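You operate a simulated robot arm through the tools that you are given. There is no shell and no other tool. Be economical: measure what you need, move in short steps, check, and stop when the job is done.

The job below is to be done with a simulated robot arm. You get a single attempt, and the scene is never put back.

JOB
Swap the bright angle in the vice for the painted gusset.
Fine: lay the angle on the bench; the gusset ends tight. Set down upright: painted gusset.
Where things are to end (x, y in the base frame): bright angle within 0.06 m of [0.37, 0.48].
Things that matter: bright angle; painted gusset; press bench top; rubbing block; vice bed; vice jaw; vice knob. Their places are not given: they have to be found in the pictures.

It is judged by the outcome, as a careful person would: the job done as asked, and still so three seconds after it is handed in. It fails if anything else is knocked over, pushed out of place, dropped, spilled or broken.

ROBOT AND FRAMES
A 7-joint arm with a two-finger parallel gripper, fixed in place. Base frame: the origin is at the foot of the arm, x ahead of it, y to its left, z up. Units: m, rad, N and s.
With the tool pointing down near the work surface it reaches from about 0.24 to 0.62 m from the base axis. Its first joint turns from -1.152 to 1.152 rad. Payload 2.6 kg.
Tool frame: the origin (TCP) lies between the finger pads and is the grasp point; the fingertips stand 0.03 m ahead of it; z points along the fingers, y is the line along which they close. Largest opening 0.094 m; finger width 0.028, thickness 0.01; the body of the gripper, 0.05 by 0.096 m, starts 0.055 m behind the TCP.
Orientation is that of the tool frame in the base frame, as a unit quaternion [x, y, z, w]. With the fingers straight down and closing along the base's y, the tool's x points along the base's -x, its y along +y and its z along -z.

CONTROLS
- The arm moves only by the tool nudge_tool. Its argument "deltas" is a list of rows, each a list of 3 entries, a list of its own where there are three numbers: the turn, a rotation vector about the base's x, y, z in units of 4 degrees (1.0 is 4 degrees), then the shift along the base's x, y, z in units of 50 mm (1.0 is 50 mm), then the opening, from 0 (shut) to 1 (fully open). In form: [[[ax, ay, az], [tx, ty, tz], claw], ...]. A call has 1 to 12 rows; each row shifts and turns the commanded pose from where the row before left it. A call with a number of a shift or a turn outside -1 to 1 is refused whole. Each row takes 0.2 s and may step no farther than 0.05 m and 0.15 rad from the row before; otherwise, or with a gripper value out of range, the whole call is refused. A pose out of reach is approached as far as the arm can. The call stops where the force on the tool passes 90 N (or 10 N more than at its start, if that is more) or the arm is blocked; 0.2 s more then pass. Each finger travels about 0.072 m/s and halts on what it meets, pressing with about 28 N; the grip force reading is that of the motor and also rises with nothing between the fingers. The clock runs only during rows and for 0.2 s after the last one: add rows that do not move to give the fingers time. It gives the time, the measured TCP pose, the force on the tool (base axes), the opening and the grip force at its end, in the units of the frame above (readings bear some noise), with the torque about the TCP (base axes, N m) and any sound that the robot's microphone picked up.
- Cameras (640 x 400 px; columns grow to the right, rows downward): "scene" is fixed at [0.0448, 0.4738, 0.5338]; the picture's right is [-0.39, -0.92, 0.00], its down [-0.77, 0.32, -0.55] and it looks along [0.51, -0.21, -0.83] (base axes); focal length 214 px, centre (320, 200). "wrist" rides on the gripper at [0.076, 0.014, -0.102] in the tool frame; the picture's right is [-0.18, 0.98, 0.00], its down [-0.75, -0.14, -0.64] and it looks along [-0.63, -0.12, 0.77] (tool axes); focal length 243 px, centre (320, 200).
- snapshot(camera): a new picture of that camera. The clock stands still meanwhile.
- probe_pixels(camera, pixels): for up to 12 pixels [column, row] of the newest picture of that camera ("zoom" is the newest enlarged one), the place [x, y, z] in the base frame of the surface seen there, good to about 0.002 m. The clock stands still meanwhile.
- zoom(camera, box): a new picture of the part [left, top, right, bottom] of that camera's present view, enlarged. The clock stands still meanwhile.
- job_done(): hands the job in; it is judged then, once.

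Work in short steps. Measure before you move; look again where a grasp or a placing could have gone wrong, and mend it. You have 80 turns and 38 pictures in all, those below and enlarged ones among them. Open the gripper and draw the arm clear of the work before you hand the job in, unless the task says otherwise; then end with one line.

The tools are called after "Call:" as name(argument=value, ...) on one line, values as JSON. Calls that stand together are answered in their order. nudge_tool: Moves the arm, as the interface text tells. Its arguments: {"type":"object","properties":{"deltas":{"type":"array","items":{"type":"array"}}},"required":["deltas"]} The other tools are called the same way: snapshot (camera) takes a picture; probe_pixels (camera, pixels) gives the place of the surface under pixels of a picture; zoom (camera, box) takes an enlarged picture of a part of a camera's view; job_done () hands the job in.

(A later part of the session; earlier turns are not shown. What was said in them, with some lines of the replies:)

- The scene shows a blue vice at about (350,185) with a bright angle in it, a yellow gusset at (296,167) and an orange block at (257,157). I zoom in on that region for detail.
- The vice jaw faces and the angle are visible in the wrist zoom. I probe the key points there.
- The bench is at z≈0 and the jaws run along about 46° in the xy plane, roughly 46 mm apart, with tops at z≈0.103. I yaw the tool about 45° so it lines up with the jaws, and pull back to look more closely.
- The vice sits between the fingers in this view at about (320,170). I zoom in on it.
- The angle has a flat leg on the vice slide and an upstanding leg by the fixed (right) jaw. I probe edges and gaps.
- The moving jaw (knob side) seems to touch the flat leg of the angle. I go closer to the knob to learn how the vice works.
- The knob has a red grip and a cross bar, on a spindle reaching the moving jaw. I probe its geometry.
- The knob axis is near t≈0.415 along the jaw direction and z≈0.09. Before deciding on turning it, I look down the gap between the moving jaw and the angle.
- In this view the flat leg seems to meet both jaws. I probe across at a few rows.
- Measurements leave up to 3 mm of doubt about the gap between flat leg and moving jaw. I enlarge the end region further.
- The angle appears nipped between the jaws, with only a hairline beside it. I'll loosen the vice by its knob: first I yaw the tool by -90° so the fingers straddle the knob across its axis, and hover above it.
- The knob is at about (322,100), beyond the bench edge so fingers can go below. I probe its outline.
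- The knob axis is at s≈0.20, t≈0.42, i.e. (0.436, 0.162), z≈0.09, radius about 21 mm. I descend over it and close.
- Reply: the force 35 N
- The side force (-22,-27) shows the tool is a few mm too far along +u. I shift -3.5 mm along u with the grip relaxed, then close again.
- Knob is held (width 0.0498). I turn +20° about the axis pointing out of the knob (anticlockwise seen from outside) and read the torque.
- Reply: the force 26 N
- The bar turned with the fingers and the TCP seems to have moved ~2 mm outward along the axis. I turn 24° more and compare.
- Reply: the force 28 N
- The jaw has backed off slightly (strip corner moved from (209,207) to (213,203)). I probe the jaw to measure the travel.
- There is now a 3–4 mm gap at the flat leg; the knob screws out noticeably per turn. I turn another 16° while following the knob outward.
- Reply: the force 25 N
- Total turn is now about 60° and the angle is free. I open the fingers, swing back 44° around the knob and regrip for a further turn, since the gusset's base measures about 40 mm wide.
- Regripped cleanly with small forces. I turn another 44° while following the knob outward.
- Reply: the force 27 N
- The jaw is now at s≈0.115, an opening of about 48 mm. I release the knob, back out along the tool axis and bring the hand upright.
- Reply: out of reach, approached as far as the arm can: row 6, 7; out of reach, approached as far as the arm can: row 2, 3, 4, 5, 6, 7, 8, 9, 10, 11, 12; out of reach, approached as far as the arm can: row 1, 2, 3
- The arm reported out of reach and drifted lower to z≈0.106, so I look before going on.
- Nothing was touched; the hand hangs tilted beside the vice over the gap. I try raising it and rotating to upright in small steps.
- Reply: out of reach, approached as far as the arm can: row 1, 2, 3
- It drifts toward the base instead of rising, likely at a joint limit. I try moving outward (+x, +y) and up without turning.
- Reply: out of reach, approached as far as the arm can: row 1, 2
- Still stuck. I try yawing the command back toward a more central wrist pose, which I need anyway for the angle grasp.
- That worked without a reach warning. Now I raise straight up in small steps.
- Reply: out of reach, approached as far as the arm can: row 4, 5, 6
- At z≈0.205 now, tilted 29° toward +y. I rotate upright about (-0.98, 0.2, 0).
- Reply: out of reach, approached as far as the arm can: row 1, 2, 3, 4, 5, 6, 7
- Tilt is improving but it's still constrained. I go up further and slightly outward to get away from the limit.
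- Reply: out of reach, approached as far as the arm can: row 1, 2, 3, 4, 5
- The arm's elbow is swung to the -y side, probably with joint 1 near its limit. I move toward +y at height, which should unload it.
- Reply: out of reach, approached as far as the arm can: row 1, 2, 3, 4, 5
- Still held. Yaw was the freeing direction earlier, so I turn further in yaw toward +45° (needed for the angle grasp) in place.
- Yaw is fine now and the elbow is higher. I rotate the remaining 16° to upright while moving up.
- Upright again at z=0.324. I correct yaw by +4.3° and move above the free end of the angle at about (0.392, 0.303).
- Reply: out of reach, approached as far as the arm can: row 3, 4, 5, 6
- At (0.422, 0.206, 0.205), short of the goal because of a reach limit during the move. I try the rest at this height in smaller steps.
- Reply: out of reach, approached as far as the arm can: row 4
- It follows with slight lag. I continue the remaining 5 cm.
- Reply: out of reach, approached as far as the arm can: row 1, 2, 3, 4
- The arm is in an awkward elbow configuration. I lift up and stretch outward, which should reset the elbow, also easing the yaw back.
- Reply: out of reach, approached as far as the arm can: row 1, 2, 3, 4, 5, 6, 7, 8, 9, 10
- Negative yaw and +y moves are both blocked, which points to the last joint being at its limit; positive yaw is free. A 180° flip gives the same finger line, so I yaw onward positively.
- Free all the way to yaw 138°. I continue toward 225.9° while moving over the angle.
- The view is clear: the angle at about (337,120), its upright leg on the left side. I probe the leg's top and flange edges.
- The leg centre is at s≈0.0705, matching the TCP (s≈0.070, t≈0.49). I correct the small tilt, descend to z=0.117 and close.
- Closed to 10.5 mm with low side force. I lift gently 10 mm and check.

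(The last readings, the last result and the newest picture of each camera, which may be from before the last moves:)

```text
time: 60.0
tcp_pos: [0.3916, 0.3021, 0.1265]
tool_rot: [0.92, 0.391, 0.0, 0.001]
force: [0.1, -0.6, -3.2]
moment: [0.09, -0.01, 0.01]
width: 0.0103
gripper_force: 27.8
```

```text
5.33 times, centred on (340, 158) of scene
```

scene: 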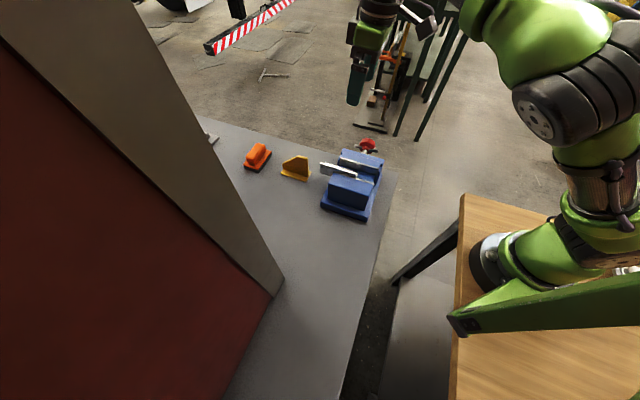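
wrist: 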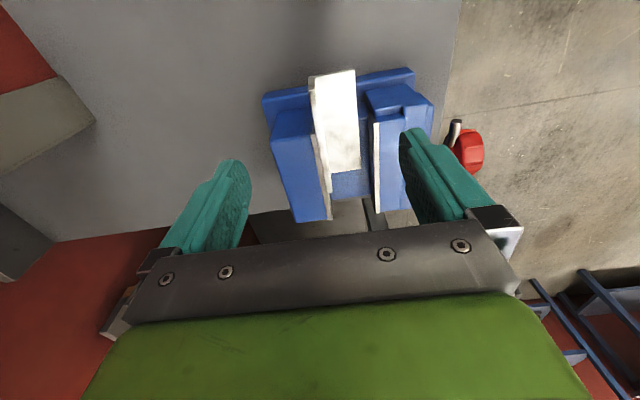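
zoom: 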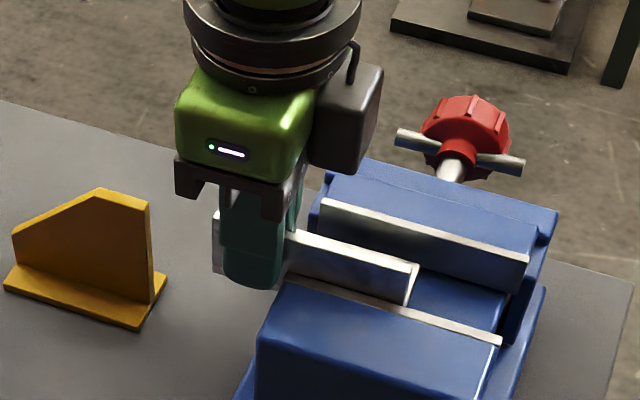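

The angle came up cleanly (≈3 N weight). Before carrying it I probe the bench and the cabinet near the goal, which is at about pixel (274,216).

Call:
snapshot(camera="scene")

Call:
probe_pixels(camera="scene", pixels=[[274, 216], [255, 216], [240, 216], [225, 225], [284, 287], [272, 295], [215, 195], [210, 225], [170, 110], [290, 240], [260, 180], [230, 190]])

```text
14 pictures are left
```

scene: 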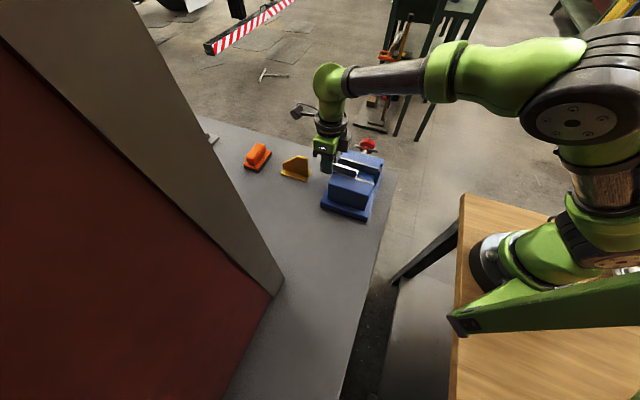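

```text
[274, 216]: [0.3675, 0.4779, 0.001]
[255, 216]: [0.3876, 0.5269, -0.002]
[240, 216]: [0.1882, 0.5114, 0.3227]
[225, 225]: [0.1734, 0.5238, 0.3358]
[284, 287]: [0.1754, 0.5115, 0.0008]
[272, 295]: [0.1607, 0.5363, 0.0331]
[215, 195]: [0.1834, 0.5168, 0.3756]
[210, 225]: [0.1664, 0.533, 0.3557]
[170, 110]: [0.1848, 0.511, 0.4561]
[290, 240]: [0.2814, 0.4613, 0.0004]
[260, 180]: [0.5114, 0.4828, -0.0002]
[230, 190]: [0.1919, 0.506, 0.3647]
```

The cabinet stands at x<0.19, y>0.51, clear of the goal. I lift and carry the angle above (0.37, 0.48).

Call:
nudge_tool(deltas=[[[0, 0, 0], [0, 0, 0.5], 0], [[0, 0, 0], [0, 0, 0.6], 0], [[0, 0, 0], [0, 0, 0.6], 0], [[0, 0, 0], [-0.05, 0.45, 0], 0], [[0, 0, 0], [-0.05, 0.5, 0], 0], [[0, 0, 0], [-0.05, 0.5, 0], 0], [[0, 0, 0], [-0.05, 0.5, 0], 0], [[0, 0, 0], [-0.05, 0.5, 0], 0], [[0, 0, 0], [-0.05, 0.5, 0], 0], [[0, 0, 0], [-0.1, 0.5, 0], 0], [[0, 0, 0], [0, 0.1, 0], 0], [[0, 0, 0], [0, 0, 0], 0]])

```text
time: 62.6
tcp_pos: [0.3743, 0.4595, 0.2117]
tool_rot: [0.92, 0.392, 0.0, 0.0]
force: [0.4, -0.2, -3.0]
moment: [0.09, -0.03, 0.0]
width: 0.0104
gripper_force: 28.6
out of reach, approached as far as the arm can: row 10, 11
```

It stops at y=0.46 at this height. Reach is better near the bench, so I lower to z≈0.09 and then nudge toward y=0.48.

Call:
nudge_tool(deltas=[[[0, 0, 0], [0, 0, -0.6], 0], [[0, 0, 0], [0, 0, -0.6], 0], [[0, 0, 0], [0, 0, -0.6], 0], [[0, 0, 0], [0, 0, -0.6], 0], [[0, 0, 0], [-0.02, 0.2, 0], 0], [[0, 0, 0], [-0.02, 0.2, 0], 0], [[0, 0, 0], [0, 0, 0], 0]])

```text
time: 64.2
tcp_pos: [0.374, 0.4786, 0.0917]
tool_rot: [0.92, 0.392, 0.0, 0.0]
force: [0.2, 0.5, -2.7]
moment: [0.07, -0.03, -0.01]
width: 0.0104
gripper_force: 27.4
```

At (0.374, 0.479, 0.092). I lower toward contact; the angle's underside should meet the bench at about TCP z=0.041.

Call:
nudge_tool(deltas=[[[0, 0, 0], [0, 0, -0.4], 0], [[0, 0, 0], [0, 0, -0.4], 0], [[0, 0, 0], [0, 0, -0.12], 0], [[0, 0, 0], [0, 0, -0.06], 0], [[0, 0, 0], [0, 0, 0], 0]])

```text
time: 65.4
tcp_pos: [0.3727, 0.478, 0.0421]
tool_rot: [0.92, 0.391, 0.0, 0.0]
force: [-0.1, 1.3, -0.5]
moment: [0.09, -0.19, 0.06]
width: 0.0102
gripper_force: 28.0
```

Weight has nearly gone from the tool, so the angle touches. I lower 1 mm more, open, and rise.

Call:
nudge_tool(deltas=[[[0, 0, 0], [0, 0, -0.02], 0], [[0, 0, 0], [0, 0, 0], 0.25], [[0, 0, 0], [0, 0, 0], 0.45], [[0, 0, 0], [0, 0, 0], 0.45], [[0, 0, 0], [0, 0, 0], 0.45], [[0, 0, 0], [0, 0, 0.3], 0.45], [[0, 0, 0], [0, 0, 0.6], 0.45], [[0, 0, 0], [0, 0, 0.8], 0.45], [[0, 0, 0], [0, -0.2, 0.8], 0.45]])

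Call:
zoom(camera="scene", box=[220, 130, 380, 230])

```text
time: 67.4
tcp_pos: [0.3738, 0.4686, 0.1662]
tool_rot: [0.92, 0.392, 0.0, 0.0]
force: [0.7, 0.0, -1.1]
moment: [0.0, 0.0, -0.03]
width: 0.0425
gripper_force: 0.1
```

```text
4.00 times, centred on (300, 180) of scene
```

zoom: 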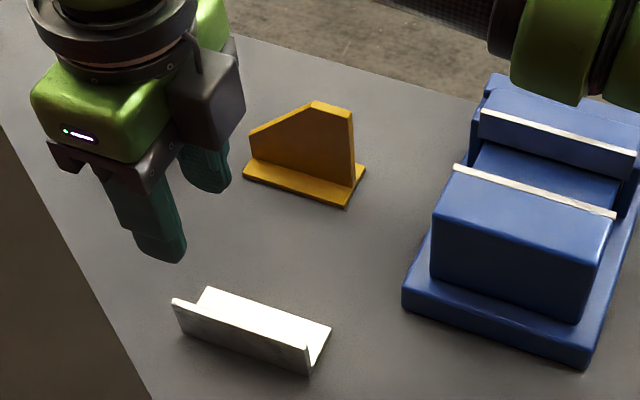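

The angle lies stable on the bench. I probe the angle's ends and the gusset's web and base corners in this picture.

Call:
probe_pixels(camera="zoom", pixels=[[175, 302], [326, 330], [248, 176], [344, 203], [362, 170], [316, 104], [349, 111], [335, 107], [252, 135], [330, 140], [270, 155], [353, 165]])

```text
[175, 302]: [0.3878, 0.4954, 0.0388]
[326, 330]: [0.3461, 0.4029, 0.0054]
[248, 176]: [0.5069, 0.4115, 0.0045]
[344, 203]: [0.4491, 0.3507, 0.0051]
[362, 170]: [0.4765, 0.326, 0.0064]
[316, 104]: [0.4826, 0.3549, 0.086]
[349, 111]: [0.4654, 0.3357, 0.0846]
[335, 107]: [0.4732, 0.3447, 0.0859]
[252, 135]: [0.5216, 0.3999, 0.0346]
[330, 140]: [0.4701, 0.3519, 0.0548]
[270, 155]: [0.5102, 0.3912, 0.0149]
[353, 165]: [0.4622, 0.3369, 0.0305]
```

The angle's centre is about 0.03 m from its goal, fine. The gusset's web is centred at s≈0.097, base 39–40 mm wide, parallel to the jaws; I move above it at (0.484, 0.360) with the gripper opened partly.

Call:
nudge_tool(deltas=[[[0, 0, 0], [0.44, -0.436, -0.1], 0.7], [[0, 0, 0], [0.44, -0.436, -0.1], 0.7], [[0, 0, 0], [0.44, -0.436, -0.1], 0.7], [[0, 0, 0], [0.44, -0.436, -0.1], 0.7], [[0, 0, 0], [0.44, -0.436, -0.1], 0.7], [[0, 0, 0], [0, 0, 0], 0.7]])

Call:
snapshot(camera="wrist")

```text
time: 68.8
tcp_pos: [0.4846, 0.3583, 0.1424]
tool_rot: [0.92, 0.392, 0.0, -0.001]
force: [0.0, -0.1, -0.3]
moment: [-0.04, 0.01, 0.02]
width: 0.0658
gripper_force: 0.2
```

```text
12 pictures are left
```

wrist: 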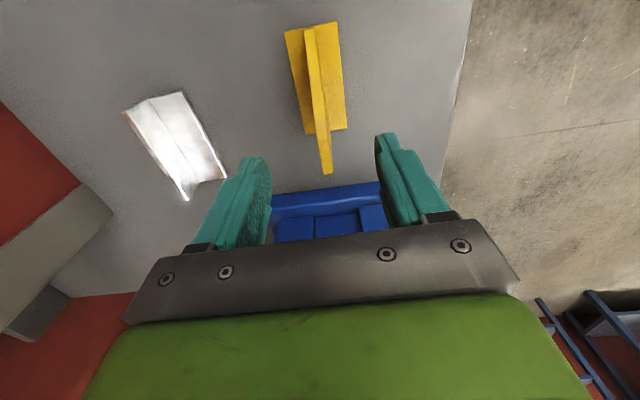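

The gusset stands between the fingers. I probe its web top and base edges from this side.

Call:
probe_pixels(camera="wrist", pixels=[[326, 165], [323, 145], [319, 110], [312, 60], [285, 32], [336, 24], [345, 126], [306, 131], [300, 90], [335, 90], [161, 180], [182, 96]])

```text
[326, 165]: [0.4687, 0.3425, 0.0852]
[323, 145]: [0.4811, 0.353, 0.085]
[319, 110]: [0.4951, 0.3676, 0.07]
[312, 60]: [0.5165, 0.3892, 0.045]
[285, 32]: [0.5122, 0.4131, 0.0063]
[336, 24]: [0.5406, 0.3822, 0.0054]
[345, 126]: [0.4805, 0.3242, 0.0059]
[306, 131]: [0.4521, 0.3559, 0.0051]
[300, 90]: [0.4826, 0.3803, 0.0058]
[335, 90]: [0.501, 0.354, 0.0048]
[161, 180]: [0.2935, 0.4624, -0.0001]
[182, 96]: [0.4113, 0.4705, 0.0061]
```

The web centre is at s≈0.099, TCP at s≈0.0985, t≈0.595: well aligned. I descend to z=0.06 and close on the web.

Call:
nudge_tool(deltas=[[[0, 0, 0], [0.01, -0.01, -0.6], 0.7], [[0, 0, 0], [0, 0, -0.6], 0.7], [[0, 0, 0], [0, 0, -0.45], 0.7], [[0, 0, 0], [0, 0, 0], 0.7], [[0, 0, 0], [0, 0, 0], 0.3], [[0, 0, 0], [0, 0, 0], 0.3], [[0, 0, 0], [0, 0, 0], 0], [[0, 0, 0], [0, 0, 0], 0], [[0, 0, 0], [0, 0, 0], 0], [[0, 0, 0], [0, 0, 0], 0]])

```text
time: 71.0
tcp_pos: [0.4838, 0.3576, 0.0587]
tool_rot: [0.92, 0.392, 0.0, 0.001]
force: [2.0, -1.7, 1.5]
moment: [0.02, -0.04, -0.01]
width: 0.0125
gripper_force: 28.7
```

Gripped. I lift it about 13 cm straight up and then carry it back along the jaw direction over the vice.

Call:
nudge_tool(deltas=[[[0, 0, 0], [0, 0, 0.3], 0], [[0, 0, 0], [-0.1, -0.1, 0.7], 0], [[0, 0, 0], [-0.1, -0.1, 0.8], 0], [[0, 0, 0], [-0.1, -0.1, 0.7], 0], [[0, 0, 0], [0, 0, 0], 0]])

```text
time: 72.2
tcp_pos: [0.4682, 0.3449, 0.1847]
tool_rot: [0.92, 0.391, 0.0, 0.0]
force: [-0.3, 0.6, -4.6]
moment: [-0.05, 0.01, -0.02]
width: 0.0123
gripper_force: 28.2
```

Held level with 4.6 N weight. Now I carry it to above the vice at (0.344, 0.224), z≈0.19.

Call:
nudge_tool(deltas=[[[0, 0, 0], [-0.41, -0.4, 0.1], 0], [[0, 0, 0], [-0.41, -0.4, 0], 0], [[0, 0, 0], [-0.41, -0.4, 0], 0], [[0, 0, 0], [-0.41, -0.4, 0], 0], [[0, 0, 0], [-0.41, -0.4, 0], 0], [[0, 0, 0], [-0.432, -0.414, 0], 0], [[0, 0, 0], [0, 0, 0], 0]])

Call:
zoom(camera="scene", box=[300, 120, 420, 220])

Call:
snapshot(camera="wrist")

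```text
time: 73.8
tcp_pos: [0.343, 0.2229, 0.1891]
tool_rot: [0.92, 0.392, -0.001, -0.001]
force: [0.3, -0.7, -5.6]
moment: [-0.08, 0.02, 0.0]
width: 0.0123
gripper_force: 28.3
```

```text
4.00 times, centred on (360, 170) of scene
```

zoom: 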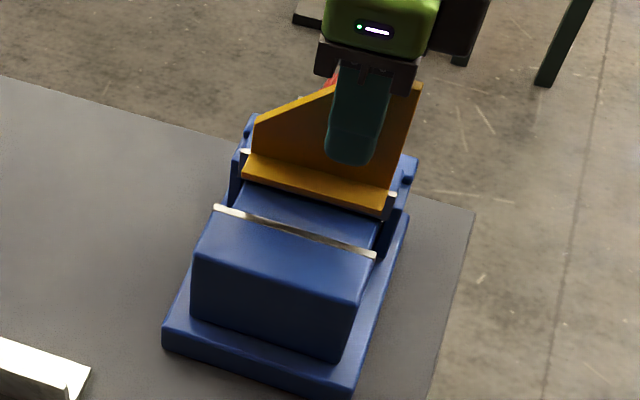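

```text
10 pictures are left
```

wrist: 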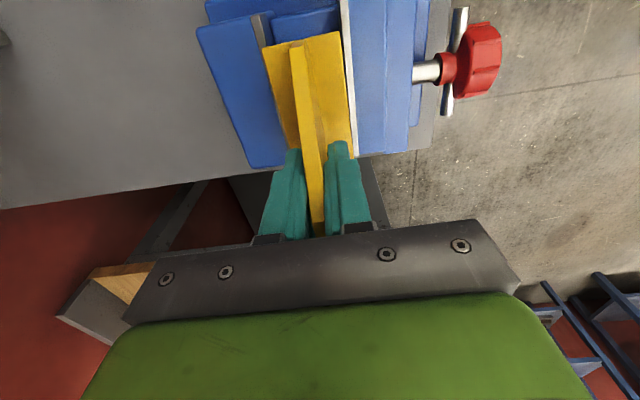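

Held square over the gap. I probe the base edges and both jaw strips from the wrist picture to centre it.

Call:
probe_pixels(camera="wrist", pixels=[[268, 52], [338, 36], [274, 75], [343, 70], [280, 95], [347, 95], [342, 10], [354, 140], [350, 110], [262, 30], [258, 20], [296, 50]])

Call:
probe_pixels(camera="zoom", pixels=[[220, 209], [372, 255], [250, 178], [382, 210], [244, 152], [392, 192], [300, 210], [340, 225]])

```text
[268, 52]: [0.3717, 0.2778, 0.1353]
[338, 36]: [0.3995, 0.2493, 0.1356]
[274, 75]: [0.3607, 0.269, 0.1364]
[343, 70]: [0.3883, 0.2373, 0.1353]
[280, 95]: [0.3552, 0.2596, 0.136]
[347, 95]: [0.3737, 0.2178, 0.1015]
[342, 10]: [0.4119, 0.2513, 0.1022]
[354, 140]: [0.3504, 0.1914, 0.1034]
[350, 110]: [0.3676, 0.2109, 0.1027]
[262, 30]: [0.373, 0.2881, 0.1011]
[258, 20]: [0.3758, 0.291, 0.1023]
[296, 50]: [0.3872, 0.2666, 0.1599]
```

```text
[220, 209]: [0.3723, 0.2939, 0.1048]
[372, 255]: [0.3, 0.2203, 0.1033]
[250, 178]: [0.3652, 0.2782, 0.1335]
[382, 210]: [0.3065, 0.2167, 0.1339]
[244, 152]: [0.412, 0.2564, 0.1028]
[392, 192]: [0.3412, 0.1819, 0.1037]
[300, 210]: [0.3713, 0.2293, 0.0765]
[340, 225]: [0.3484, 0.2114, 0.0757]
```

Base edges sit at s≈0.0695 and 0.114 against jaw faces at about 0.067 and 0.116, so it is centred with ~2 mm each side. I lower slowly into the gap, stopping just above the slide.

Call:
nudge_tool(deltas=[[[0, 0, 0], [0, 0, -0.2], 0], [[0, 0, 0], [0, 0, -0.2], 0], [[0, 0, 0], [0, 0, -0.15], 0], [[0, 0, 0], [0, 0, 0], 0]])

```text
time: 74.8
tcp_pos: [0.3442, 0.2214, 0.1616]
tool_rot: [0.92, 0.391, 0.0, 0.0]
force: [-0.8, 1.4, -5.0]
moment: [-0.02, 0.04, -0.02]
width: 0.0121
gripper_force: 28.1
```

Still free, but the TCP reads 2 mm toward the moving jaw. I check alignment before entering.

Call:
zoom(camera="wrist", box=[230, 0, 430, 160])

```text
2.50 times, centred on (330, 80) of wrist
```

zoom: 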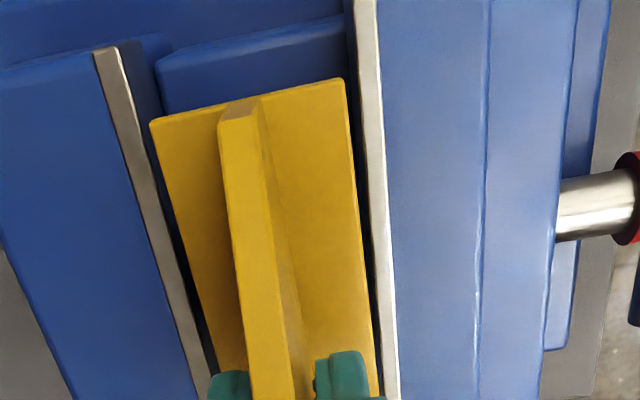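

Clear gaps on both sides (about 17 px left, 12 px right). I shift 0.7 mm to the fixed side and lower further.

Call:
nudge_tool(deltas=[[[0, 0, 0], [-0.01, 0.01, -0.15], 0], [[0, 0, 0], [0, 0, -0.15], 0], [[0, 0, 0], [0, 0, -0.12], 0], [[0, 0, 0], [0, 0, -0.06], 0], [[0, 0, 0], [0, 0, 0], 0]])

```text
time: 76.0
tcp_pos: [0.3441, 0.2232, 0.1369]
tool_rot: [0.92, 0.392, -0.001, -0.001]
force: [0.3, 0.0, -5.2]
moment: [0.01, 0.04, 0.03]
width: 0.0123
gripper_force: 28.1
```

No contact yet; 2–3 mm to go. I lower in 1 mm steps to touch the slide.

Call:
nudge_tool(deltas=[[[0, 0, 0], [0, 0, -0.02], 0], [[0, 0, 0], [0, 0, -0.02], 0], [[0, 0, 0], [0, 0, -0.015], 0], [[0, 0, 0], [0, 0, 0], 0]])

```text
time: 77.0
tcp_pos: [0.3441, 0.2238, 0.1341]
tool_rot: [0.92, 0.392, 0.0, -0.001]
force: [0.2, 0.4, -4.8]
moment: [-0.05, 0.06, -0.01]
width: 0.0123
gripper_force: 27.9
```

Call:
nudge_tool(deltas=[[[0, 0, 0], [0, 0, -0.02], 0], [[0, 0, 0], [0, 0, -0.015], 0], [[0, 0, 0], [0, 0, 0], 0]])

```text
time: 77.8
tcp_pos: [0.3442, 0.2235, 0.134]
tool_rot: [0.92, 0.392, 0.002, 0.0]
force: [-7.4, -4.9, 18.2]
moment: [0.03, -0.05, 0.01]
width: 0.0124
gripper_force: 27.8
```

Contact made (+18 N), the base rests on the slide. I relieve the press by 1.5 mm, open slightly within the gap, and rise.

Call:
nudge_tool(deltas=[[[0, 0, 0], [0, 0, 0.03], 0], [[0, 0, 0], [0, 0, 0], 0.26], [[0, 0, 0], [0, 0, 0], 0.26], [[0, 0, 0], [0, 0, 0], 0.26], [[0, 0, 0], [0, 0, 0.2], 0.26], [[0, 0, 0], [0, 0, 0.5], 0.26], [[0, 0, 0], [0, 0, 0.8], 0.26], [[0, 0, 0], [0, 0, 0.5], 0.26]])

Call:
zoom(camera="wrist", box=[220, 60, 520, 260])

```text
time: 79.6
tcp_pos: [0.3441, 0.2225, 0.2356]
tool_rot: [0.921, 0.391, 0.0, 0.0]
force: [0.4, -0.5, 0.1]
moment: [0.0, -0.01, 0.0]
width: 0.0241
gripper_force: 0.1
```

```text
2.00 times, centred on (370, 160) of wrist
```

zoom: 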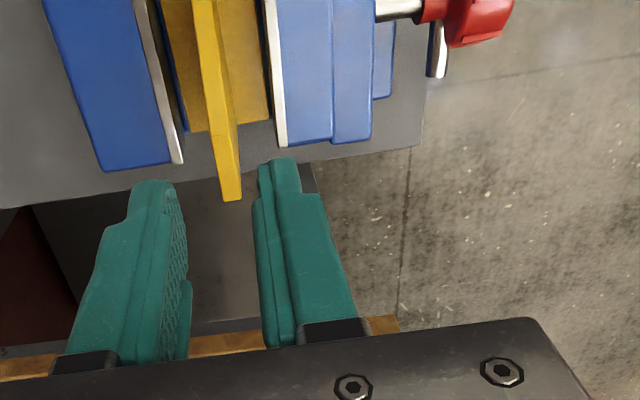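

The gusset stands upright in the gap. Now for the knob: I yaw back by -90° (in the free wrist range) and hover above the knob at about (0.4425, 0.151).

Call:
nudge_tool(deltas=[[[0, 0, -1], [0, 0, 0.4], 0.6], [[0, 0, -1], [0.164, -0.119, 0], 1], [[0, 0, -1], [0.164, -0.119, 0], 1], [[0, 0, -1], [0.164, -0.119, 0], 1], [[0, 0, -1], [0.164, -0.119, 0], 1], [[0, 0, -1], [0.164, -0.119, 0], 1], [[0, 0, -1], [0.164, -0.119, 0], 1], [[0, 0, -1], [0.164, -0.119, 0], 1], [[0, 0, -1], [0.164, -0.119, 0], 1], [[0, 0, -1], [0.164, -0.119, 0], 1], [[0, 0, -1], [0.164, -0.119, 0], 1], [[0, 0, -1], [0.164, -0.119, 0], 1]])

Call:
nudge_tool(deltas=[[[0, 0, -1], [0.164, -0.119, 0], 1], [[0, 0, -1], [0, 0, 0], 1], [[0, 0, -1], [0, 0, 0], 1], [[0, 0, -1], [0, 0, 0], 1], [[0, 0, -1], [0, 0, 0], 1], [[0, 0, -1], [0, 0, 0], 1], [[0, 0, -1], [0, 0, 0], 1], [[0, 0, -1], [0, 0, 0], 1], [[0, 0, -1], [0, 0, 0], 1], [[0, 0, -1], [0, 0, 0], 1], [[0, 0, -0.5], [0, 0, 0], 1], [[0, 0, 0], [0, 0, 0], 1]])

Call:
snapshot(camera="wrist")

```text
time: 82.2
tcp_pos: [0.4331, 0.1586, 0.2547]
tool_rot: [1.0, -0.017, 0.0, 0.0]
force: [-0.4, 0.5, 0.3]
moment: [-0.01, 0.05, -0.02]
width: 0.0941
gripper_force: 0.1
```

```text
time: 84.8
tcp_pos: [0.4411, 0.1525, 0.2541]
tool_rot: [0.927, -0.374, -0.001, 0.0]
force: [0.3, 0.0, 0.3]
moment: [-0.02, 0.03, -0.02]
width: 0.0941
gripper_force: 0.1
```

```text
7 pictures are left
```

wrist: 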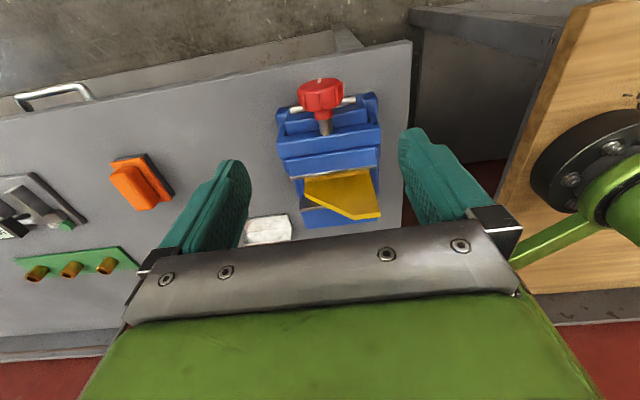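

Good view: knob at (320,95) with the bar horizontal, gusset upright in the vice. I probe the knob's edges to fix its centre.

Call:
probe_pixels(camera="wrist", pixels=[[301, 95], [342, 92], [321, 82], [322, 105], [294, 109], [351, 100], [325, 128], [320, 95]])

```text
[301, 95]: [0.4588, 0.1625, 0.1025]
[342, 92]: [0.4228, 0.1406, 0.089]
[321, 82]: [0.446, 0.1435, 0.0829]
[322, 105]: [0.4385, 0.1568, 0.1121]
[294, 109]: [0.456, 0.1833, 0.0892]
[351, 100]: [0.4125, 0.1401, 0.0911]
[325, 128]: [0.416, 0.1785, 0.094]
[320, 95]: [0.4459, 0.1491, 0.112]
```

Knob centre is at t≈0.417, rim s≈0.204–0.220, bar at s≈0.199. I descend open over it with the TCP at s≈0.216, then tilt +48° around the axis.

Call:
nudge_tool(deltas=[[[0, 0, 0], [0.084, -0.068, -0.825], 1], [[0, 0, 0], [0, 0, -0.825], 1], [[0, 0, 0], [0, 0, -0.825], 1], [[0, 0, 0], [0, 0, -0.825], 1], [[0, 0, 0], [0, 0, 0], 1]])

Call:
nudge_tool(deltas=[[[0.718, -0.696, 0], [0, 0, 0], 1], [[0.718, -0.696, 0], [0, 0, 0], 1], [[0.718, -0.696, 0], [0, 0, 0], 1], [[0.718, -0.696, 0], [0, 0, 0], 1], [[0.718, -0.696, 0], [0, 0, 0], 1], [[0.718, -0.696, 0], [0, 0, 0], 1], [[0.718, -0.696, 0], [0, 0, 0], 1], [[0.718, -0.696, 0], [0, 0, 0], 1], [[0.718, -0.696, 0], [0, 0, 0], 1], [[0.718, -0.696, 0], [0, 0, 0], 1], [[0.718, -0.696, 0], [0, 0, 0], 1], [[0, 0, 0], [0, 0, 0], 1]])

```text
time: 86.0
tcp_pos: [0.4472, 0.15, 0.0902]
tool_rot: [0.927, -0.374, 0.001, -0.001]
force: [-0.1, 0.7, 0.6]
moment: [0.0, -0.03, 0.03]
width: 0.0939
gripper_force: 0.1
```

```text
time: 88.6
tcp_pos: [0.4454, 0.1492, 0.0888]
tool_rot: [0.86, -0.347, 0.142, -0.347]
force: [-0.2, 0.2, -0.1]
moment: [0.0, -0.02, 0.0]
width: 0.0938
gripper_force: 0.0
```

Tilted +44° without contact. I close on the knob.

Call:
nudge_tool(deltas=[[[0, 0, 0], [0, 0, 0], 0.3], [[0, 0, 0], [0, 0, 0], 0.3], [[0, 0, 0], [0, 0, 0], 0.3], [[0, 0, 0], [0, 0, 0], 0.3]])

```text
time: 89.6
tcp_pos: [0.4458, 0.1478, 0.0871]
tool_rot: [0.861, -0.348, 0.141, -0.344]
force: [-11.3, -9.6, -10.3]
moment: [-0.12, -0.03, 0.2]
width: 0.0496
gripper_force: 44.7
```

Gripped (0.0496). I turn clockwise 44° (negative about n), following the knob inward.

Call:
nudge_tool(deltas=[[[-0.718, 0.696, 0], [-0.01, 0, -0.01], 0.3], [[-0.718, 0.696, 0], [-0.004, 0.004, -0.01], 0.3], [[-0.718, 0.696, 0], [-0.004, 0.004, 0], 0.3], [[-0.718, 0.696, 0], [-0.004, 0.004, 0], 0.3], [[-0.718, 0.696, 0], [-0.004, 0.004, 0], 0.3], [[-0.718, 0.696, 0], [-0.004, 0.004, 0], 0.3], [[-0.718, 0.696, 0], [-0.004, 0.004, 0], 0.3], [[-0.718, 0.696, 0], [-0.004, 0.004, 0], 0.3], [[-0.718, 0.696, 0], [-0.004, 0.004, 0], 0.3], [[-0.718, 0.696, 0], [-0.004, 0.004, 0], 0.3], [[-0.718, 0.696, 0], [-0.004, 0.004, 0], 0.3], [[0, 0, 0], [0, 0, 0], 0.3]])

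```text
time: 92.2
tcp_pos: [0.4452, 0.1509, 0.0885]
tool_rot: [0.927, -0.374, 0.0, 0.001]
force: [-8.0, -6.4, -2.2]
moment: [0.27, 0.26, -0.09]
width: 0.0494
gripper_force: 44.9
```

Smooth, low torque. I continue clockwise another 40°, watching the torque for tightening.

Call:
nudge_tool(deltas=[[[-0.718, 0.696, 0], [-0.004, 0.004, 0], 0.3], [[-0.718, 0.696, 0], [-0.004, 0.004, 0], 0.3], [[-0.718, 0.696, 0], [-0.004, 0.004, 0], 0.3], [[-0.718, 0.696, 0], [-0.004, 0.004, 0], 0.3], [[-0.718, 0.696, 0], [-0.004, 0.004, 0], 0.3], [[-0.718, 0.696, 0], [-0.004, 0.004, 0], 0.3], [[-0.718, 0.696, 0], [-0.004, 0.004, 0], 0.3], [[-0.718, 0.696, 0], [-0.004, 0.004, 0], 0.3], [[-0.718, 0.696, 0], [-0.004, 0.004, 0], 0.3], [[-0.718, 0.696, 0], [-0.004, 0.004, 0], 0.3], [[0, 0, 0], [0, 0, 0], 0.3]])

Call:
zoom(camera="scene", box=[310, 120, 400, 200])

```text
time: 94.6
tcp_pos: [0.4421, 0.1546, 0.0879]
tool_rot: [0.872, -0.354, -0.127, 0.314]
force: [33.0, 8.3, 0.3]
moment: [0.32, -0.29, -0.23]
width: 0.049
gripper_force: 44.9
```

```text
5.00 times, centred on (355, 160) of scene
```

zoom: 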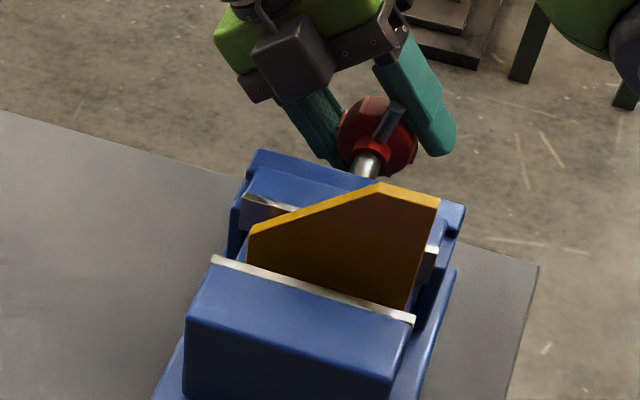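

Torque about the axis rises to 0.43 N m. I probe the jaw strips to see how far it has closed.

Call:
probe_pixels(camera="zoom", pixels=[[246, 197], [260, 206], [436, 249], [214, 260], [410, 320], [380, 186], [436, 200], [255, 229]])

Call:
nudge_tool(deltas=[[[-0.718, 0.696, 0], [-0.004, 0.004, 0], 0.3], [[-0.718, 0.696, 0], [0, 0, 0], 0.3], [[0, 0, 0], [0, 0, 0], 0.3]])

```text
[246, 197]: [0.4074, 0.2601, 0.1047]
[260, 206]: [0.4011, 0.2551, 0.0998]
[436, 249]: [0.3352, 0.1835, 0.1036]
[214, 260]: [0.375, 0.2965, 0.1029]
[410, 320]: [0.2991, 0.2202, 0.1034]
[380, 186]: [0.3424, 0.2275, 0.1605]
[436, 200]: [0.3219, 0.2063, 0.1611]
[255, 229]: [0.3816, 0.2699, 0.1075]
```

```text
time: 95.4
tcp_pos: [0.4417, 0.1541, 0.0894]
tool_rot: [0.848, -0.341, -0.155, 0.374]
force: [15.3, 11.7, -1.7]
moment: [0.66, -0.04, -1.1]
width: 0.0492
gripper_force: 44.9
```

The jaw face is at s≈0.110 and the web has been pushed up against the fixed side, so it is just closing on the base. I keep turning in small steps, watching torque.

Call:
nudge_tool(deltas=[[[-0.718, 0.696, 0], [0, 0, 0], 0.3], [[-0.718, 0.696, 0], [0, 0, 0], 0.3], [[-0.718, 0.696, 0], [0, 0, 0], 0.3], [[0, 0, 0], [0, 0, 0], 0.3]])

```text
time: 96.4
tcp_pos: [0.4412, 0.1545, 0.0875]
tool_rot: [0.848, -0.34, -0.154, 0.375]
force: [-2.6, 17.4, -6.7]
moment: [0.3, -0.32, -0.1]
width: 0.0491
gripper_force: 45.4
out of reach, approached as far as the arm can: row 1, 2, 3
```

Tilt limit reached at -48°. I open, swing back +76° around the knob and regrip.

Call:
nudge_tool(deltas=[[[0, 0, 0], [0, 0, 0], 1], [[0, 0, 0], [0, 0, 0], 1], [[0, 0, 0], [0, 0, 0], 1], [[0, 0, 0], [0, 0, 0], 1]])

Call:
nudge_tool(deltas=[[[0.718, -0.696, 0], [0.01, -0.01, 0], 1], [[0.718, -0.696, 0], [0.01, -0.01, 0], 1], [[0.718, -0.696, 0], [0.01, -0.01, 0], 1], [[0.718, -0.696, 0], [0.01, -0.01, 0], 1], [[0.718, -0.696, 0], [0, 0, 0], 1], [[0.718, -0.696, 0], [0, 0, 0], 1], [[0.718, -0.696, 0], [0, 0, 0], 1], [[0.718, -0.696, 0], [0, 0, 0], 1], [[0.718, -0.696, 0], [0, 0, 0], 1], [[0.718, -0.696, 0], [0, 0, 0], 1], [[0.718, -0.696, 0], [0, 0, 0], 1], [[0.718, -0.696, 0], [0, 0, 0], 1]])

Call:
nudge_tool(deltas=[[[0.718, -0.696, 0], [0, 0, 0], 1], [[0.718, -0.696, 0], [0, 0, 0], 1], [[0.718, -0.696, 0], [0, 0, 0], 1], [[0.718, -0.696, 0], [0, 0, 0], 1], [[0.718, -0.696, 0], [0, 0, 0], 1], [[0.718, -0.696, 0], [0, 0, 0], 1], [[0.718, -0.696, 0], [0, 0, 0], 1], [[0, 0, 0], [0, 0, 0], 1]])

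```text
time: 97.4
tcp_pos: [0.4407, 0.1541, 0.0901]
tool_rot: [0.848, -0.341, -0.152, 0.377]
force: [0.4, -0.3, 0.4]
moment: [-0.01, 0.0, -0.04]
width: 0.0941
gripper_force: 0.1
```

```text
time: 100.0
tcp_pos: [0.4427, 0.1517, 0.0892]
tool_rot: [0.928, -0.373, 0.001, -0.001]
force: [-0.4, -0.2, -0.2]
moment: [-0.01, 0.01, -0.01]
width: 0.0941
gripper_force: 0.1
```

```text
time: 101.8
tcp_pos: [0.4435, 0.151, 0.0887]
tool_rot: [0.9, -0.363, 0.092, -0.225]
force: [-0.3, -0.3, 0.0]
moment: [0.01, -0.02, 0.0]
width: 0.0942
gripper_force: 0.0
```

Now at tilt +28° and clear. I regrip and turn clockwise again.

Call:
nudge_tool(deltas=[[[0, 0, 0], [0, 0, 0], 0.3], [[0, 0, 0], [0, 0, 0], 0.3], [[0, 0, 0], [0, 0, 0], 0.3], [[0, 0, 0], [0, 0, 0], 0.3], [[-0.718, 0.696, 0], [-0.004, 0.004, 0], 0.3], [[-0.718, 0.696, 0], [-0.004, 0.004, 0], 0.3], [[-0.718, 0.696, 0], [-0.004, 0.004, 0], 0.3], [[-0.718, 0.696, 0], [-0.004, 0.004, 0], 0.3], [[0, 0, 0], [0, 0, 0], 0.3]])

```text
time: 103.8
tcp_pos: [0.4428, 0.1503, 0.0895]
tool_rot: [0.922, -0.372, 0.041, -0.096]
force: [-2.1, -11.8, -1.7]
moment: [-0.02, -0.44, 0.13]
width: 0.0493
gripper_force: 45.1
```

Turned 16° with torque ≈0.3 N m. I continue in 16° steps.

Call:
nudge_tool(deltas=[[[-0.718, 0.696, 0], [-0.004, 0.004, 0], 0.3], [[-0.718, 0.696, 0], [-0.004, 0.004, 0], 0.3], [[-0.718, 0.696, 0], [-0.004, 0.004, 0], 0.3], [[-0.718, 0.696, 0], [-0.004, 0.004, 0], 0.3], [[0, 0, 0], [0, 0, 0], 0.3]])

Call:
nudge_tool(deltas=[[[-0.718, 0.696, 0], [0, 0, 0], 0.3], [[-0.718, 0.696, 0], [0, 0, 0], 0.3], [[-0.718, 0.696, 0], [0, 0, 0], 0.3], [[-0.718, 0.696, 0], [0, 0, 0], 0.3], [[0, 0, 0], [0, 0, 0], 0.3]])

```text
time: 105.0
tcp_pos: [0.4429, 0.1527, 0.0879]
tool_rot: [0.927, -0.375, -0.011, 0.032]
force: [10.0, -15.4, -3.8]
moment: [0.38, -0.58, -0.05]
width: 0.0491
gripper_force: 45.1
```

```text
time: 106.2
tcp_pos: [0.4425, 0.1542, 0.088]
tool_rot: [0.914, -0.366, -0.066, 0.162]
force: [-6.7, -3.7, 5.5]
moment: [0.48, 0.09, 0.49]
width: 0.0495
gripper_force: 45.1
```

Torque reached 0.68 then dropped to 0.28, so the pads may have slipped on a tight knob. I check the jaw and the bar angle.

Call:
zoom(camera="scene", box=[310, 120, 400, 200])

Call:
probe_pixels(camera="zoom", pixels=[[246, 199], [260, 207], [434, 252], [214, 260], [410, 320], [380, 187], [436, 201], [300, 180]])

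```text
5.00 times, centred on (355, 160) of scene
```

zoom: 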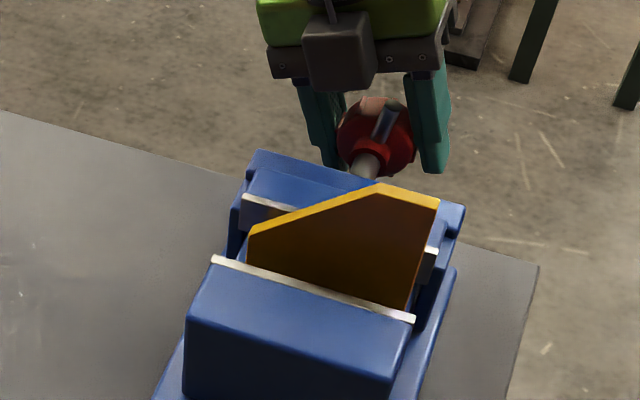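

```text
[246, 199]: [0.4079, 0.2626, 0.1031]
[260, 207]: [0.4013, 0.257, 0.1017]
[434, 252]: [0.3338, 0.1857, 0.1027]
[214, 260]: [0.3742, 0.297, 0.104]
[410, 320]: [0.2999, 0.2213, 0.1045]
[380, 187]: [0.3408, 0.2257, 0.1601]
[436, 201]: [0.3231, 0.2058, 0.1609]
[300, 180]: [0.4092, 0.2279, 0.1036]
```

The bar has hardly moved since the last look (fingers slipped on the knob) and the jaw sits at s≈0.1095, i.e. closed on the base. I take one more firm regrip from +16° to confirm it is tight.

Call:
nudge_tool(deltas=[[[0, 0, 0], [0, 0, 0], 1], [[0, 0, 0], [0, 0, 0], 1], [[0, 0, 0], [0, 0, 0], 1], [[0.718, -0.696, 0], [0, 0, 0], 1], [[0.718, -0.696, 0], [0, 0, 0], 1], [[0.718, -0.696, 0], [0, 0, 0], 1], [[0.718, -0.696, 0], [0, 0, 0], 1], [[0.718, -0.696, 0], [0, 0, 0], 1], [[0.718, -0.696, 0], [0, 0, 0], 1], [[0.718, -0.696, 0], [0, 0, 0], 1], [[0.718, -0.696, 0], [-0.03, 0.03, 0], 1], [[0, 0, 0], [0, 0, 0], 1]])

Call:
nudge_tool(deltas=[[[0, 0, 0], [0, 0, 0], 0], [[0, 0, 0], [0, 0, 0], 0], [[0, 0, 0], [0, 0, 0], 0], [[0, 0, 0], [0, 0, 0], 0], [[-0.718, 0.696, 0], [0, 0, 0], 0], [[-0.718, 0.696, 0], [0, 0, 0], 0], [[-0.718, 0.696, 0], [0, 0, 0], 0]])

Call:
nudge_tool(deltas=[[[-0.718, 0.696, 0], [0, 0, 0], 0], [[-0.718, 0.696, 0], [0, 0, 0], 0]])

```text
time: 108.8
tcp_pos: [0.4402, 0.1548, 0.0901]
tool_rot: [0.922, -0.372, 0.04, -0.098]
force: [-0.5, -0.1, -0.1]
moment: [-0.02, -0.03, -0.02]
width: 0.0939
gripper_force: 0.2
```

```text
time: 110.4
tcp_pos: [0.4398, 0.1544, 0.0883]
tool_rot: [0.927, -0.375, 0.001, 0.002]
force: [-4.1, -8.2, -8.2]
moment: [0.95, 0.31, 0.25]
width: 0.0494
gripper_force: 45.0
```

```text
time: 111.0
tcp_pos: [0.4398, 0.1549, 0.0888]
tool_rot: [0.925, -0.374, -0.025, 0.065]
force: [-5.4, -9.6, -5.0]
moment: [0.83, -0.15, 0.1]
width: 0.0497
gripper_force: 45.5
```

Torque holds at about 0.7 N m with the knob no longer turning: the gusset is tight. I open and rise clear.

Call:
nudge_tool(deltas=[[[0, 0, 0], [0, 0, 0], 1], [[0, 0, 0], [0, 0, 0], 1], [[0, 0, 0], [0, 0, 0], 1], [[0, 0, 0], [0, 0, 0], 1], [[0, 0, 0], [0, 0, 0.5], 1], [[0, 0, 0], [0, 0, 0.8], 1], [[0, 0, 0], [0, 0, 0.9], 1], [[0, 0, 0], [0.1, -0.2, 0.9], 1], [[0, 0, 0], [0, -0.5, 0.7], 1]])

Call:
zoom(camera="scene", box=[220, 110, 400, 235])

Call:
probe_pixels(camera="zoom", pixels=[[430, 208], [500, 222], [410, 227], [375, 240], [480, 270], [180, 330], [250, 350], [100, 160], [395, 210]])

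```text
time: 113.0
tcp_pos: [0.4447, 0.119, 0.2789]
tool_rot: [0.925, -0.373, -0.025, 0.064]
force: [-1.1, 0.0, 0.2]
moment: [-0.01, 0.04, 0.01]
width: 0.0938
gripper_force: 0.1
```

```text
3.20 times, centred on (310, 172) of scene
```

zoom: 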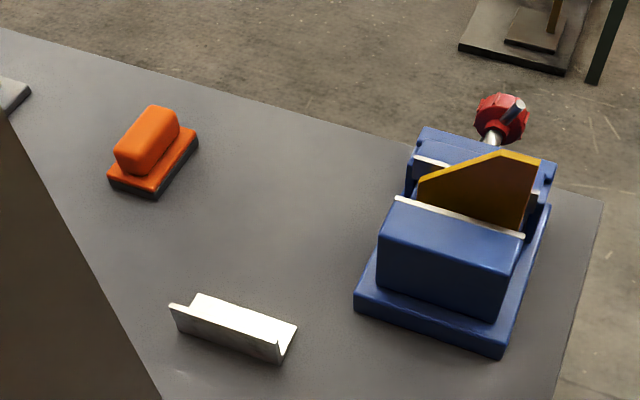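

```text
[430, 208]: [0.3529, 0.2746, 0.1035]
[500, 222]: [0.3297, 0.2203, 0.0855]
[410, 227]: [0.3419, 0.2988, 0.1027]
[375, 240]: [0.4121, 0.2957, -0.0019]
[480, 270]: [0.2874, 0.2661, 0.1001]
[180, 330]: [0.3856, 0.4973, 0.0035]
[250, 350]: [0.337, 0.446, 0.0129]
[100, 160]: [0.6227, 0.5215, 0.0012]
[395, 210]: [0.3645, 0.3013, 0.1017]
```

All is in place, but the bar looks slightly further anticlockwise than before. I zoom in to check that the jaw didn't back off.

Call:
zoom(camera="scene", box=[310, 120, 400, 200])

Call:
probe_pixels(camera="zoom", pixels=[[246, 199], [260, 207], [434, 252], [214, 260], [410, 320], [380, 187], [436, 201], [395, 105]])

```text
5.00 times, centred on (355, 160) of scene
```

zoom: 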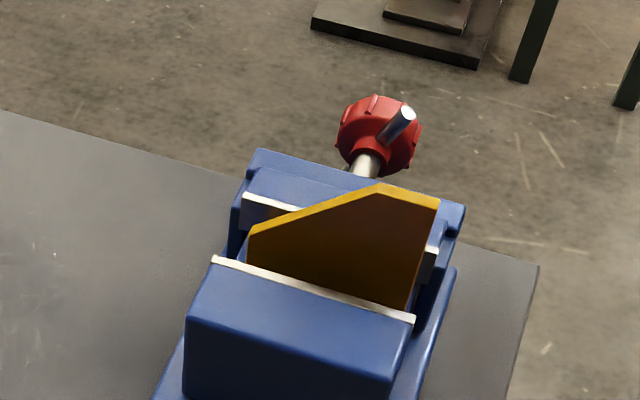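

```text
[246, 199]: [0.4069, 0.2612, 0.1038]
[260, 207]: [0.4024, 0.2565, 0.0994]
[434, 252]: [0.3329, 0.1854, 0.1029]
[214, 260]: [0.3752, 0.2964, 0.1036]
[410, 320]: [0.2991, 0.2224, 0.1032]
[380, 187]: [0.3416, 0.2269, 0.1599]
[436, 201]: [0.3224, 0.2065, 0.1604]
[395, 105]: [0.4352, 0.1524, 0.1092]
```

The jaw is unchanged at s≈0.110 against the base, and the small bar shift is elastic relaxation after release. The gusset is upright and clamped, the angle lies within 0.06 m of its spot, and the arm is clear and open, so I hand in.

Call:
job_done()

```text
The job is handed in.
```

I handed the job in with the painted gusset upright and clamped in the vice, and the bright angle on the bench about 0.03 m from [0.37, 0.48]. One doubt on tightness: the knob took about 0.7 N m before the fingers slipped, then turned back roughly 10° on release. The jaw did not move measurably, but I did not tug the gusset to test it.
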